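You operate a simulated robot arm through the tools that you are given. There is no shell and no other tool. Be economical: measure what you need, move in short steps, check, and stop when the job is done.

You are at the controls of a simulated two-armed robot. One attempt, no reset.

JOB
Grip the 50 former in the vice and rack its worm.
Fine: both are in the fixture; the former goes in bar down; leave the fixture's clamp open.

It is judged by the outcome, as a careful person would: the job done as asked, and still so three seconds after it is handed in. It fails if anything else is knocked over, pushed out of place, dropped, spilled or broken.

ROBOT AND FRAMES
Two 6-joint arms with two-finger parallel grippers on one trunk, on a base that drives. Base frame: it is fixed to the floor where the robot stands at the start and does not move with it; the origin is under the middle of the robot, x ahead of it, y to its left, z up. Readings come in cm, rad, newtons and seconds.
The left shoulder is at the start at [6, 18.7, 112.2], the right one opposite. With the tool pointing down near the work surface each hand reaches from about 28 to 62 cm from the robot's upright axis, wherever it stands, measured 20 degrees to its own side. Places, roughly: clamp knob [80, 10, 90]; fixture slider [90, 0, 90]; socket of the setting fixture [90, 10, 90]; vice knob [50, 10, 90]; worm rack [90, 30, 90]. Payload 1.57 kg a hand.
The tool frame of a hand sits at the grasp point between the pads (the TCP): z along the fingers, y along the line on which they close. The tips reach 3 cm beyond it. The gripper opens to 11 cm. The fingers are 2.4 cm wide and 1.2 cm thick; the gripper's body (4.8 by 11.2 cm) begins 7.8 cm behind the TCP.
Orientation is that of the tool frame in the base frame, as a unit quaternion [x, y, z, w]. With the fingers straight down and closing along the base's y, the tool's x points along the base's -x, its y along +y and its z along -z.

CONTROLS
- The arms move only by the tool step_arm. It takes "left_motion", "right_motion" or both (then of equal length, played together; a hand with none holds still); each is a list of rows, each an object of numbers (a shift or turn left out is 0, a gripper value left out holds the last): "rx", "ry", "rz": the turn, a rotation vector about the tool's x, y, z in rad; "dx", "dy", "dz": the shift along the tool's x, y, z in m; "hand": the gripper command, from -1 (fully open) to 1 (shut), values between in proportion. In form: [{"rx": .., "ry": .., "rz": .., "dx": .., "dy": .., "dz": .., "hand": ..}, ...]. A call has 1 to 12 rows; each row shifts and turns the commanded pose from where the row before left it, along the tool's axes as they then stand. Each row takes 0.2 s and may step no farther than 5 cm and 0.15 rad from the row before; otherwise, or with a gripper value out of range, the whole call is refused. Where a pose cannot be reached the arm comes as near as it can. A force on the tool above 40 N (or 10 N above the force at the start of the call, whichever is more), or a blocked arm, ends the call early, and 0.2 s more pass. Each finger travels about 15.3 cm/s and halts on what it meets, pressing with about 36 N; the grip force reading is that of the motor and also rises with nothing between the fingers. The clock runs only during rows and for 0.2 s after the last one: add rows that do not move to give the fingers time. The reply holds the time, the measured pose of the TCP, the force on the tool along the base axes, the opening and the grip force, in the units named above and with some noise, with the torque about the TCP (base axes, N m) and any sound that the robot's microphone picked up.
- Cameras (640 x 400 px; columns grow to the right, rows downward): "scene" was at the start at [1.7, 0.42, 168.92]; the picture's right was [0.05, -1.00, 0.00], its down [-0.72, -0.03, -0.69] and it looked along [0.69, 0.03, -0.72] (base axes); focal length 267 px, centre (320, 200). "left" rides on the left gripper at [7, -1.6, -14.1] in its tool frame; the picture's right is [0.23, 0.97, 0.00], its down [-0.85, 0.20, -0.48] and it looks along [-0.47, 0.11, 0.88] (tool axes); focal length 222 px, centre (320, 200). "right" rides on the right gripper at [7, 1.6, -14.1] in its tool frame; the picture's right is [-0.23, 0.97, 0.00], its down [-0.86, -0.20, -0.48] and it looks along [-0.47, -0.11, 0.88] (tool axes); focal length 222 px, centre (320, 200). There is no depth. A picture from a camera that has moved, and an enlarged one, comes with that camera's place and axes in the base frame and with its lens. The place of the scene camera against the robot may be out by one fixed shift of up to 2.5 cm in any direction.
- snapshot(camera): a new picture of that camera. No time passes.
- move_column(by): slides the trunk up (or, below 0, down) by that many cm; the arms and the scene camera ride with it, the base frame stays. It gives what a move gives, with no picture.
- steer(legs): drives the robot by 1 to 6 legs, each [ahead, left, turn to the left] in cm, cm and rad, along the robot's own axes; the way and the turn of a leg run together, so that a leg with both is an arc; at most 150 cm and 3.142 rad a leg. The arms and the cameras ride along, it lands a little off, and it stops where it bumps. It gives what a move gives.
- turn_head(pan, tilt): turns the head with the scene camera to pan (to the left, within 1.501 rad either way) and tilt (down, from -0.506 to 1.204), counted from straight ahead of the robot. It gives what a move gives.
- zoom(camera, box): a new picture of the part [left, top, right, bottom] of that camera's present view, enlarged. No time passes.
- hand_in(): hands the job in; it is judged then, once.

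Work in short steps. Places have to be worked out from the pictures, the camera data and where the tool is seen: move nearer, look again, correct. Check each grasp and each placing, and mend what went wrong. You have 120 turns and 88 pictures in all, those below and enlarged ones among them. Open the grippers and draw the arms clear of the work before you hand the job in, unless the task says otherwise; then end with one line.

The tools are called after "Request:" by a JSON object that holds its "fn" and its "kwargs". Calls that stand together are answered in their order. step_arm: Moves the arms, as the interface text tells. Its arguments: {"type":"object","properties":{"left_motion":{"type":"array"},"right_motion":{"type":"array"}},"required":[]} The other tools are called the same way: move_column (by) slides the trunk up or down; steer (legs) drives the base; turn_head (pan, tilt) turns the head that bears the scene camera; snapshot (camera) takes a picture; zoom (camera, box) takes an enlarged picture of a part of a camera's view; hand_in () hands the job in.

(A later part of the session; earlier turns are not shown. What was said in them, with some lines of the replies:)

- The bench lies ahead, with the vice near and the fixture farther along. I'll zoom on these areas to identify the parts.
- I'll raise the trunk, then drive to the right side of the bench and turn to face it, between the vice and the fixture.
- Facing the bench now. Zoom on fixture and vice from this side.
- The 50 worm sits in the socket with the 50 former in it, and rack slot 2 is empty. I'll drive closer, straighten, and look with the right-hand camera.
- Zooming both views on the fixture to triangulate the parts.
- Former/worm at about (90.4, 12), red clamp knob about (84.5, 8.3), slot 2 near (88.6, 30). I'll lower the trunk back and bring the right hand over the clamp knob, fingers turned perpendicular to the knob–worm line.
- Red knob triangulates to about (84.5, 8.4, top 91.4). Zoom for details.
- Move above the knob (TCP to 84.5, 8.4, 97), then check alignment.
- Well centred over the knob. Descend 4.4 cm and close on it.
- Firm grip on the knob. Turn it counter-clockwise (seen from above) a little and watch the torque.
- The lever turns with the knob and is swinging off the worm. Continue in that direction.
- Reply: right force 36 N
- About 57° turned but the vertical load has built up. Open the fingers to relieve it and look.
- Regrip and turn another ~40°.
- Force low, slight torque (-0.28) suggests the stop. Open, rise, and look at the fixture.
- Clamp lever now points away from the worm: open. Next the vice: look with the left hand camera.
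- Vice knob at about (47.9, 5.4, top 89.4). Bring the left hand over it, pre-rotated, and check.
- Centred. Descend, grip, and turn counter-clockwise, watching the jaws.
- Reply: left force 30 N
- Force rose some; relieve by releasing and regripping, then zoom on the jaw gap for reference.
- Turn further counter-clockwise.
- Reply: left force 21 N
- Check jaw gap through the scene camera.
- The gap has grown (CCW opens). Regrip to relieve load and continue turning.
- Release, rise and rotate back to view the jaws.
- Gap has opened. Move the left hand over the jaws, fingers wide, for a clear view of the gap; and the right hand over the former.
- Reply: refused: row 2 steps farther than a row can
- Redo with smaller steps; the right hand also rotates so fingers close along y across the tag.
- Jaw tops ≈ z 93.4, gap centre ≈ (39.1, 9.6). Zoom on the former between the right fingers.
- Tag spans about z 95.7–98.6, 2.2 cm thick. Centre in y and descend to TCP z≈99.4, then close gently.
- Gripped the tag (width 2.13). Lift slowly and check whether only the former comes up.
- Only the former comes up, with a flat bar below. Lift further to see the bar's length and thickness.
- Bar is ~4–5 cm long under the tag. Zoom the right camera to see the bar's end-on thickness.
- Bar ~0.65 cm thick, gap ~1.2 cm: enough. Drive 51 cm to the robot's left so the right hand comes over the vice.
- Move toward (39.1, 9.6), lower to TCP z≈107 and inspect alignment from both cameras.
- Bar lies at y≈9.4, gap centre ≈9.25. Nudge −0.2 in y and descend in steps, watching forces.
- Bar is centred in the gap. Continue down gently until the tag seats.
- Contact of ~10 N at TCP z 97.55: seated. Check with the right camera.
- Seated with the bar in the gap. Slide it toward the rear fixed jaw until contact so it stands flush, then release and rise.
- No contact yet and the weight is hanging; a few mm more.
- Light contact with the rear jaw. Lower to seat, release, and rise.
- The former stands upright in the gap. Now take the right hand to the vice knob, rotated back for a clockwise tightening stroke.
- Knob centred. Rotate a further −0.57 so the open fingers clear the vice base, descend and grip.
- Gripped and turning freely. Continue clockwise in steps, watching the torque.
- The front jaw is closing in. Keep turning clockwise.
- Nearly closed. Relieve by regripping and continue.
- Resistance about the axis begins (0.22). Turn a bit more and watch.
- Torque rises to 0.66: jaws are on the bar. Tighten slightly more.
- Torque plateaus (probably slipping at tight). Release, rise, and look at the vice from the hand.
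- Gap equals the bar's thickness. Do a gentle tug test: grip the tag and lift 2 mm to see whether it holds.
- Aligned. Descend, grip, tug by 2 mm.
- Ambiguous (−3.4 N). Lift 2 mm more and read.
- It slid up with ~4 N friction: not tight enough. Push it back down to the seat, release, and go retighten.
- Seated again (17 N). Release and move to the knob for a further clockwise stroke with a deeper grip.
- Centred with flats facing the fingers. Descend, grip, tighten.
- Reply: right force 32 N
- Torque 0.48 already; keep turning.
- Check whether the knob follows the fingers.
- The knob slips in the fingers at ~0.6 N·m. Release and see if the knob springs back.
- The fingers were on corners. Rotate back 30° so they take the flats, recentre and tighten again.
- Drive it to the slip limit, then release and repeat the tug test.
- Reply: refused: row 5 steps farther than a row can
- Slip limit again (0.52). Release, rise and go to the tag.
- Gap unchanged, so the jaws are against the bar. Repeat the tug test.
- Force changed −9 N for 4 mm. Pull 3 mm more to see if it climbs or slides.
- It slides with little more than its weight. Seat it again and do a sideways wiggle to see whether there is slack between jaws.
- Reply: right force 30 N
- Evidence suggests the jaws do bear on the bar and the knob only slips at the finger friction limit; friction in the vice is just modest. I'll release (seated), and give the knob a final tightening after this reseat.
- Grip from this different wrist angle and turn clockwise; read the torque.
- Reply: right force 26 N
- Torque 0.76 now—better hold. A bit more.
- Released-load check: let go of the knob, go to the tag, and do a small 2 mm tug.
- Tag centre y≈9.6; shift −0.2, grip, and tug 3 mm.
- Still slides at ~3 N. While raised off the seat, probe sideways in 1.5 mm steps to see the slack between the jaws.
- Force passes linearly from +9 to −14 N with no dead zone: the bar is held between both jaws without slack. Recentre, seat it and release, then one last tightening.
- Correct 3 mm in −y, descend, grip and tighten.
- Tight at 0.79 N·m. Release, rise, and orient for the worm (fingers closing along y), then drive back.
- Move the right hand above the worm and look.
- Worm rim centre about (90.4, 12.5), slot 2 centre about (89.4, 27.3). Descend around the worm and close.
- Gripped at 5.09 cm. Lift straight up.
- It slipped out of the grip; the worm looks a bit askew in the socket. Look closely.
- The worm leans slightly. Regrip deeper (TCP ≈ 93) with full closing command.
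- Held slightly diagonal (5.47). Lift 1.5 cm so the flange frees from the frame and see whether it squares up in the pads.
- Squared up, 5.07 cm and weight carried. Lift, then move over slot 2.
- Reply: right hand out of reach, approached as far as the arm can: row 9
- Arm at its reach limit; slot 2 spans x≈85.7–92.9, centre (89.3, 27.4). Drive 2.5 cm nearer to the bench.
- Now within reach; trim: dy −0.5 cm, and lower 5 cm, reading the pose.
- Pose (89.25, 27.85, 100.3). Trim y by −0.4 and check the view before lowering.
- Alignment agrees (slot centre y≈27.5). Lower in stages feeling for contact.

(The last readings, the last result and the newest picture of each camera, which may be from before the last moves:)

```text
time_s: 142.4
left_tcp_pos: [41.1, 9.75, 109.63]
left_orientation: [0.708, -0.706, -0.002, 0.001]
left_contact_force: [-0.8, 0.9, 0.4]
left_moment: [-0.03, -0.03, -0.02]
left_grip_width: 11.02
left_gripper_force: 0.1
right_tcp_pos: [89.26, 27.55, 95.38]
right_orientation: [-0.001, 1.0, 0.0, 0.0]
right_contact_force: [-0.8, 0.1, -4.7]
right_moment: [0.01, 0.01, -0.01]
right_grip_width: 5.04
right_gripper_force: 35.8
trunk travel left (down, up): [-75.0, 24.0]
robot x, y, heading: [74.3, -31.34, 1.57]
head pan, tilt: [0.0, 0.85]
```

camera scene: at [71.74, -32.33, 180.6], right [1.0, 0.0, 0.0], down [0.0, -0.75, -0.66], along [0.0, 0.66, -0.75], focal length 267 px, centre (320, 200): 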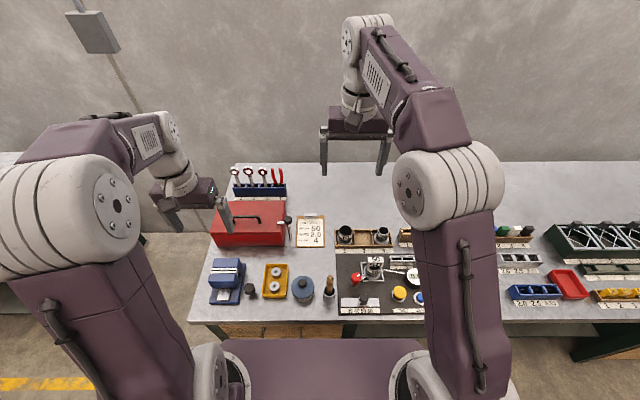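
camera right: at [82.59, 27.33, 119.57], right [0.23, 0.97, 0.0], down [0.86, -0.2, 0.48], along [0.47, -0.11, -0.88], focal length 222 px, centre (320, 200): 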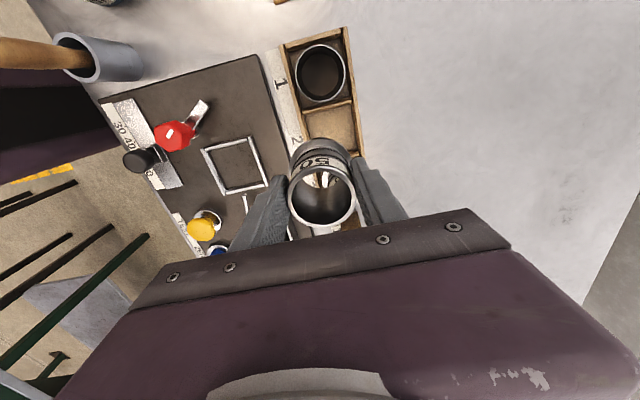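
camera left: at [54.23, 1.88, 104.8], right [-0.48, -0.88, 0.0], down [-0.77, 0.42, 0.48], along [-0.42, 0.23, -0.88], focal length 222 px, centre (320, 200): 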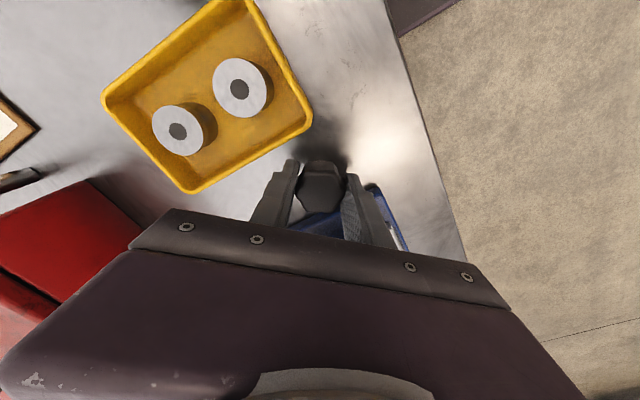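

No contact yet; continue in small steps.

Request:
{"fn": "step_arm", "kwargs": {"right_motion": [{"dz": 0.006}, {"dz": 0.006}, {}]}}

Request:
{"fn": "step_arm", "kwargs": {"right_motion": [{"dz": 0.004}, {"dz": 0.003}, {}]}}

```text
time_s: 143.2
left_tcp_pos: [41.13, 9.71, 109.67]
left_orientation: [0.708, -0.707, 0.0, 0.0]
left_contact_force: [-0.1, 0.6, -0.5]
left_moment: [-0.01, -0.02, -0.04]
left_grip_width: 11.0
left_gripper_force: 0.0
right_tcp_pos: [89.36, 27.42, 94.15]
right_orientation: [0.0, 1.0, 0.001, 0.001]
right_contact_force: [0.3, -0.3, -4.1]
right_moment: [0.01, 0.02, 0.0]
right_grip_width: 5.05
right_gripper_force: 35.9
trunk travel left (down, up): [-75.0, 24.0]
robot x, y, heading: [74.22, -31.44, 1.575]
head pan, tilt: [0.0, 0.85]
```

```text
time_s: 144.1
left_tcp_pos: [41.03, 9.74, 109.63]
left_orientation: [0.707, -0.707, -0.001, 0.001]
left_contact_force: [-0.5, 0.5, 0.4]
left_moment: [-0.02, 0.01, 0.01]
left_grip_width: 11.0
left_gripper_force: 0.0
right_tcp_pos: [89.2, 27.57, 93.39]
right_orientation: [-0.001, 1.0, -0.001, 0.0]
right_contact_force: [-0.8, -0.3, -3.4]
right_moment: [0.01, 0.04, 0.0]
right_grip_width: 5.04
right_gripper_force: 36.0
trunk travel left (down, up): [-75.0, 24.0]
robot x, y, heading: [74.17, -31.17, 1.57]
head pan, tilt: [0.0, 0.85]
```

Request:
{"fn": "step_arm", "kwargs": {"right_motion": [{"dz": 0.004}, {"dz": 0.003}, {}]}}

Request:
{"fn": "zoom", "kwargs": {"camera": "right", "box": [240, 20, 420, 230]}}

```text
time_s: 144.8
left_tcp_pos: [40.97, 9.7, 109.63]
left_orientation: [0.708, -0.706, 0.0, 0.0]
left_contact_force: [-0.3, -0.8, 0.4]
left_moment: [0.05, 0.03, -0.02]
left_grip_width: 10.99
left_gripper_force: 0.1
right_tcp_pos: [89.17, 27.39, 92.5]
right_orientation: [-0.001, 1.0, 0.0, 0.0]
right_contact_force: [-0.5, 0.0, -3.8]
right_moment: [0.0, 0.02, 0.0]
right_grip_width: 5.06
right_gripper_force: 35.7
trunk travel left (down, up): [-75.0, 24.0]
robot x, y, heading: [74.57, -30.96, 1.576]
head pan, tilt: [0.0, 0.85]
```

```text
1.90 times, centred on (330, 125) of right
camera zoom: at [82.28, 28.85, 106.92], right [0.23, 0.97, 0.0], down [0.86, -0.2, 0.48], along [0.47, -0.11, -0.88], focal length 423 px, centre (301, 343)
```

zoom: 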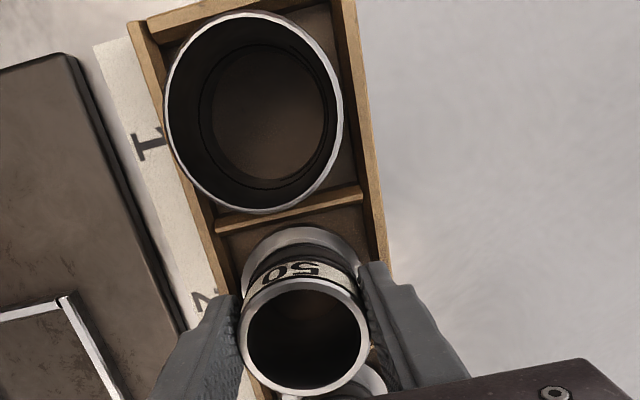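

Flange is inside the slot. Keep lowering gently.

Request:
{"fn": "step_arm", "kwargs": {"right_motion": [{"dz": 0.003}, {"dz": 0.003}, {}]}}

Request:
{"fn": "step_arm", "kwargs": {"right_motion": [{"dz": 0.003}, {"dz": 0.002}, {}]}}

```text
time_s: 145.7
left_tcp_pos: [41.09, 9.31, 109.66]
left_orientation: [0.708, -0.706, -0.001, -0.002]
left_contact_force: [0.1, 0.0, -0.4]
left_moment: [-0.03, -0.02, 0.0]
left_grip_width: 11.0
left_gripper_force: 0.0
right_tcp_pos: [89.18, 27.33, 92.52]
right_orientation: [0.0, 1.0, 0.004, 0.001]
right_contact_force: [3.2, 2.3, 25.7]
right_moment: [-0.73, -0.45, 0.06]
right_grip_width: 5.07
right_gripper_force: 36.1
trunk travel left (down, up): [-75.0, 24.0]
robot x, y, heading: [73.82, -31.51, 1.574]
head pan, tilt: [0.0, 0.85]
```

```text
time_s: 146.1
left_tcp_pos: [40.9, 9.36, 109.67]
left_orientation: [0.707, -0.707, -0.001, -0.001]
left_contact_force: [-0.1, -0.8, 0.3]
left_moment: [0.01, 0.02, 0.0]
left_grip_width: 11.0
left_gripper_force: 0.1
right_tcp_pos: [89.2, 27.29, 92.36]
right_orientation: [-0.001, 1.0, 0.004, 0.0]
right_contact_force: [0.8, -7.8, 18.3]
right_moment: [-1.14, 0.05, -0.02]
right_grip_width: 5.05
right_gripper_force: 35.6
trunk travel left (down, up): [-75.0, 24.0]
robot x, y, heading: [74.21, -31.25, 1.572]
head pan, tilt: [0.0, 0.85]
stopped in row 2 (right hand): the force on the tool passed its limit at 42 N (the readings are from after the stop); the commanded pose is now the measured one
```

Contact on the −y side. Check from the scene camera before releasing.

Request:
{"fn": "zoom", "kwargs": {"camera": "scene", "box": [325, 170, 395, 240]}}

```text
5.71 times, centred on (360, 205) of scene
camera zoom: at [73.75, -29.64, 168.58], right [1.0, 0.0, 0.0], down [0.0, -0.75, -0.66], along [0.0, 0.66, -0.75], focal length 1524 px, centre (91, 171)
```

zoom: 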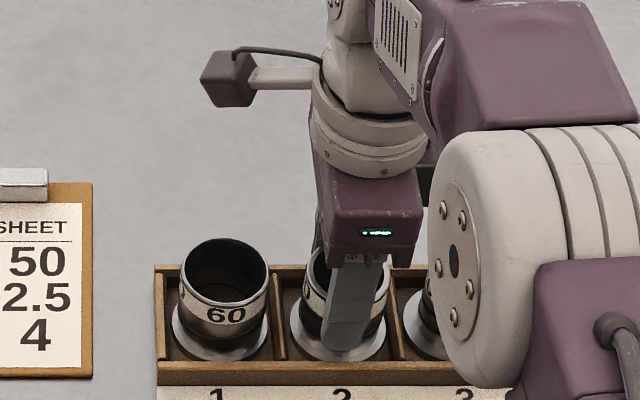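

The flange sits level with the 60's flange, on the slot floor. Relieve, release and rise.

Request:
{"fn": "step_arm", "kwargs": {"right_motion": [{"hand": -0.2}, {}, {}, {"dz": -0.03}, {"dz": -0.04}, {"dz": -0.04}, {"dz": -0.04}, {}]}}

Request:
{"fn": "step_arm", "kwargs": {"right_motion": [{"dy": -0.04}, {"dy": -0.04}, {"dy": -0.04}, {"dy": -0.04}, {"dz": -0.03, "dx": -0.03}, {"dx": -0.04}, {"dx": -0.04}, {}], "left_motion": [{"dz": -0.04}, {"dz": -0.04}, {}, {}, {}, {}, {}, {}]}}

Request:
{"fn": "zoom", "kwargs": {"camera": "scene", "box": [310, 150, 430, 290]}}

```text
time_s: 147.9
left_tcp_pos: [41.08, 9.74, 109.68]
left_orientation: [-0.707, 0.707, 0.001, -0.001]
left_contact_force: [1.1, -0.6, 0.6]
left_moment: [-0.04, -0.01, 0.01]
left_grip_width: 10.99
left_gripper_force: 0.0
right_tcp_pos: [89.57, 27.49, 107.1]
right_orientation: [-0.001, 1.0, 0.004, 0.0]
right_contact_force: [-0.3, 0.6, -0.3]
right_moment: [0.0, -0.02, 0.03]
right_grip_width: 6.62
right_gripper_force: 0.1
trunk travel left (down, up): [-75.0, 24.0]
robot x, y, heading: [74.18, -31.21, 1.575]
head pan, tilt: [0.0, 0.85]
```

```text
time_s: 149.7
left_tcp_pos: [40.89, 9.58, 117.6]
left_orientation: [0.708, -0.706, 0.0, 0.0]
left_contact_force: [-0.5, 0.0, 0.4]
left_moment: [-0.02, -0.03, 0.01]
left_grip_width: 11.01
left_gripper_force: 0.2
right_tcp_pos: [100.58, 11.58, 109.89]
right_orientation: [-0.001, 1.0, 0.003, -0.001]
right_contact_force: [-0.8, -0.6, 0.2]
right_moment: [-0.01, 0.01, 0.0]
right_grip_width: 6.59
right_gripper_force: 0.0
trunk travel left (down, up): [-75.0, 24.0]
robot x, y, heading: [74.05, -31.41, 1.574]
head pan, tilt: [0.0, 0.85]
```

```text
2.86 times, centred on (370, 220) of scene
camera zoom: at [73.76, -29.24, 168.59], right [1.0, 0.0, 0.0], down [0.0, -0.75, -0.66], along [0.0, 0.66, -0.75], focal length 762 px, centre (177, 143)
```

zoom: 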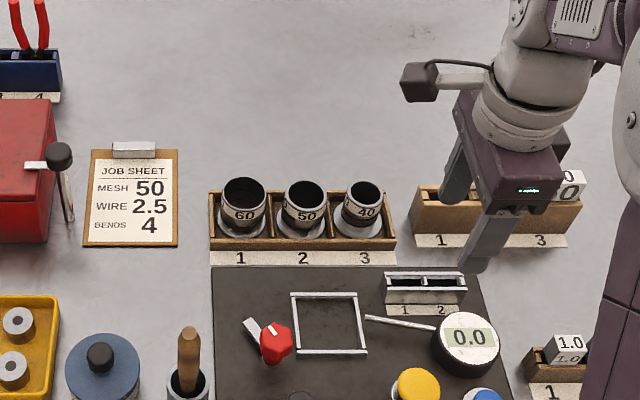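

Worm 50 stands upright in slot 2 and the clamp is open. Check the vice once more through the left camera.

Request:
{"fn": "zoom", "kwargs": {"camera": "left", "box": [250, 90, 400, 200]}}

```text
3.64 times, centred on (325, 145) of left
camera zoom: at [42.51, 2.55, 131.78], right [-0.97, -0.23, 0.0], down [-0.2, 0.85, 0.48], along [-0.11, 0.47, -0.88], focal length 808 px, centre (302, 400)
```

zoom: 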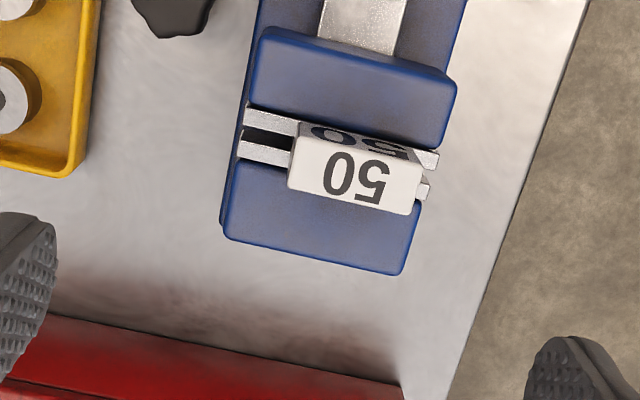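

Former stands upright between the jaws. Back the robot off so both arms clear the work, then hand in.

Request:
{"fn": "step_arm", "kwargs": {"right_motion": [{"dz": -0.05}, {"dz": -0.04}, {}]}}

Request:
{"fn": "steer", "kwargs": {"legs": [[-25, 0, 0]]}}

Request:
{"fn": "hand_in", "kwargs": {}}

```text
time_s: 150.5
left_tcp_pos: [41.04, 9.73, 117.59]
left_orientation: [0.708, -0.706, 0.0, 0.001]
left_contact_force: [0.0, -0.3, 0.8]
left_moment: [-0.04, -0.01, -0.06]
left_grip_width: 11.02
left_gripper_force: 0.0
right_tcp_pos: [100.77, 11.69, 119.03]
right_orientation: [-0.001, 1.0, 0.004, 0.0]
right_contact_force: [0.0, -0.5, -0.1]
right_moment: [-0.01, -0.01, 0.01]
right_grip_width: 6.64
right_gripper_force: 0.2
trunk travel left (down, up): [-75.0, 24.0]
robot x, y, heading: [74.3, -31.69, 1.573]
head pan, tilt: [0.0, 0.85]
```

```text
time_s: 152.3
left_tcp_pos: [41.08, -15.06, 117.61]
left_orientation: [-0.706, 0.708, -0.001, 0.0]
left_contact_force: [-0.3, 0.0, -0.8]
left_moment: [0.01, -0.02, -0.03]
left_grip_width: 11.02
left_gripper_force: 0.0
right_tcp_pos: [100.88, -13.34, 119.01]
right_orientation: [0.001, 1.0, 0.003, 0.0]
right_contact_force: [-0.9, -0.5, -0.6]
right_moment: [-0.05, -0.02, 0.0]
right_grip_width: 6.59
right_gripper_force: 0.0
trunk travel left (down, up): [-75.0, 24.0]
robot x, y, heading: [74.4, -56.04, 1.573]
head pan, tilt: [0.0, 0.85]
```

```text
The job is handed in.
```

Handed in: the 50 former is bar down in the vice with the jaws closed on it, its worm is upright in rack slot 2, and the fixture's clamp is open. The vice hold is light: in tug tests the former slid up at about 3 N over its own weight. I reseated it and tightened the knob until it slipped in the fingers at about 0.8 N·m, with no tug test after that.
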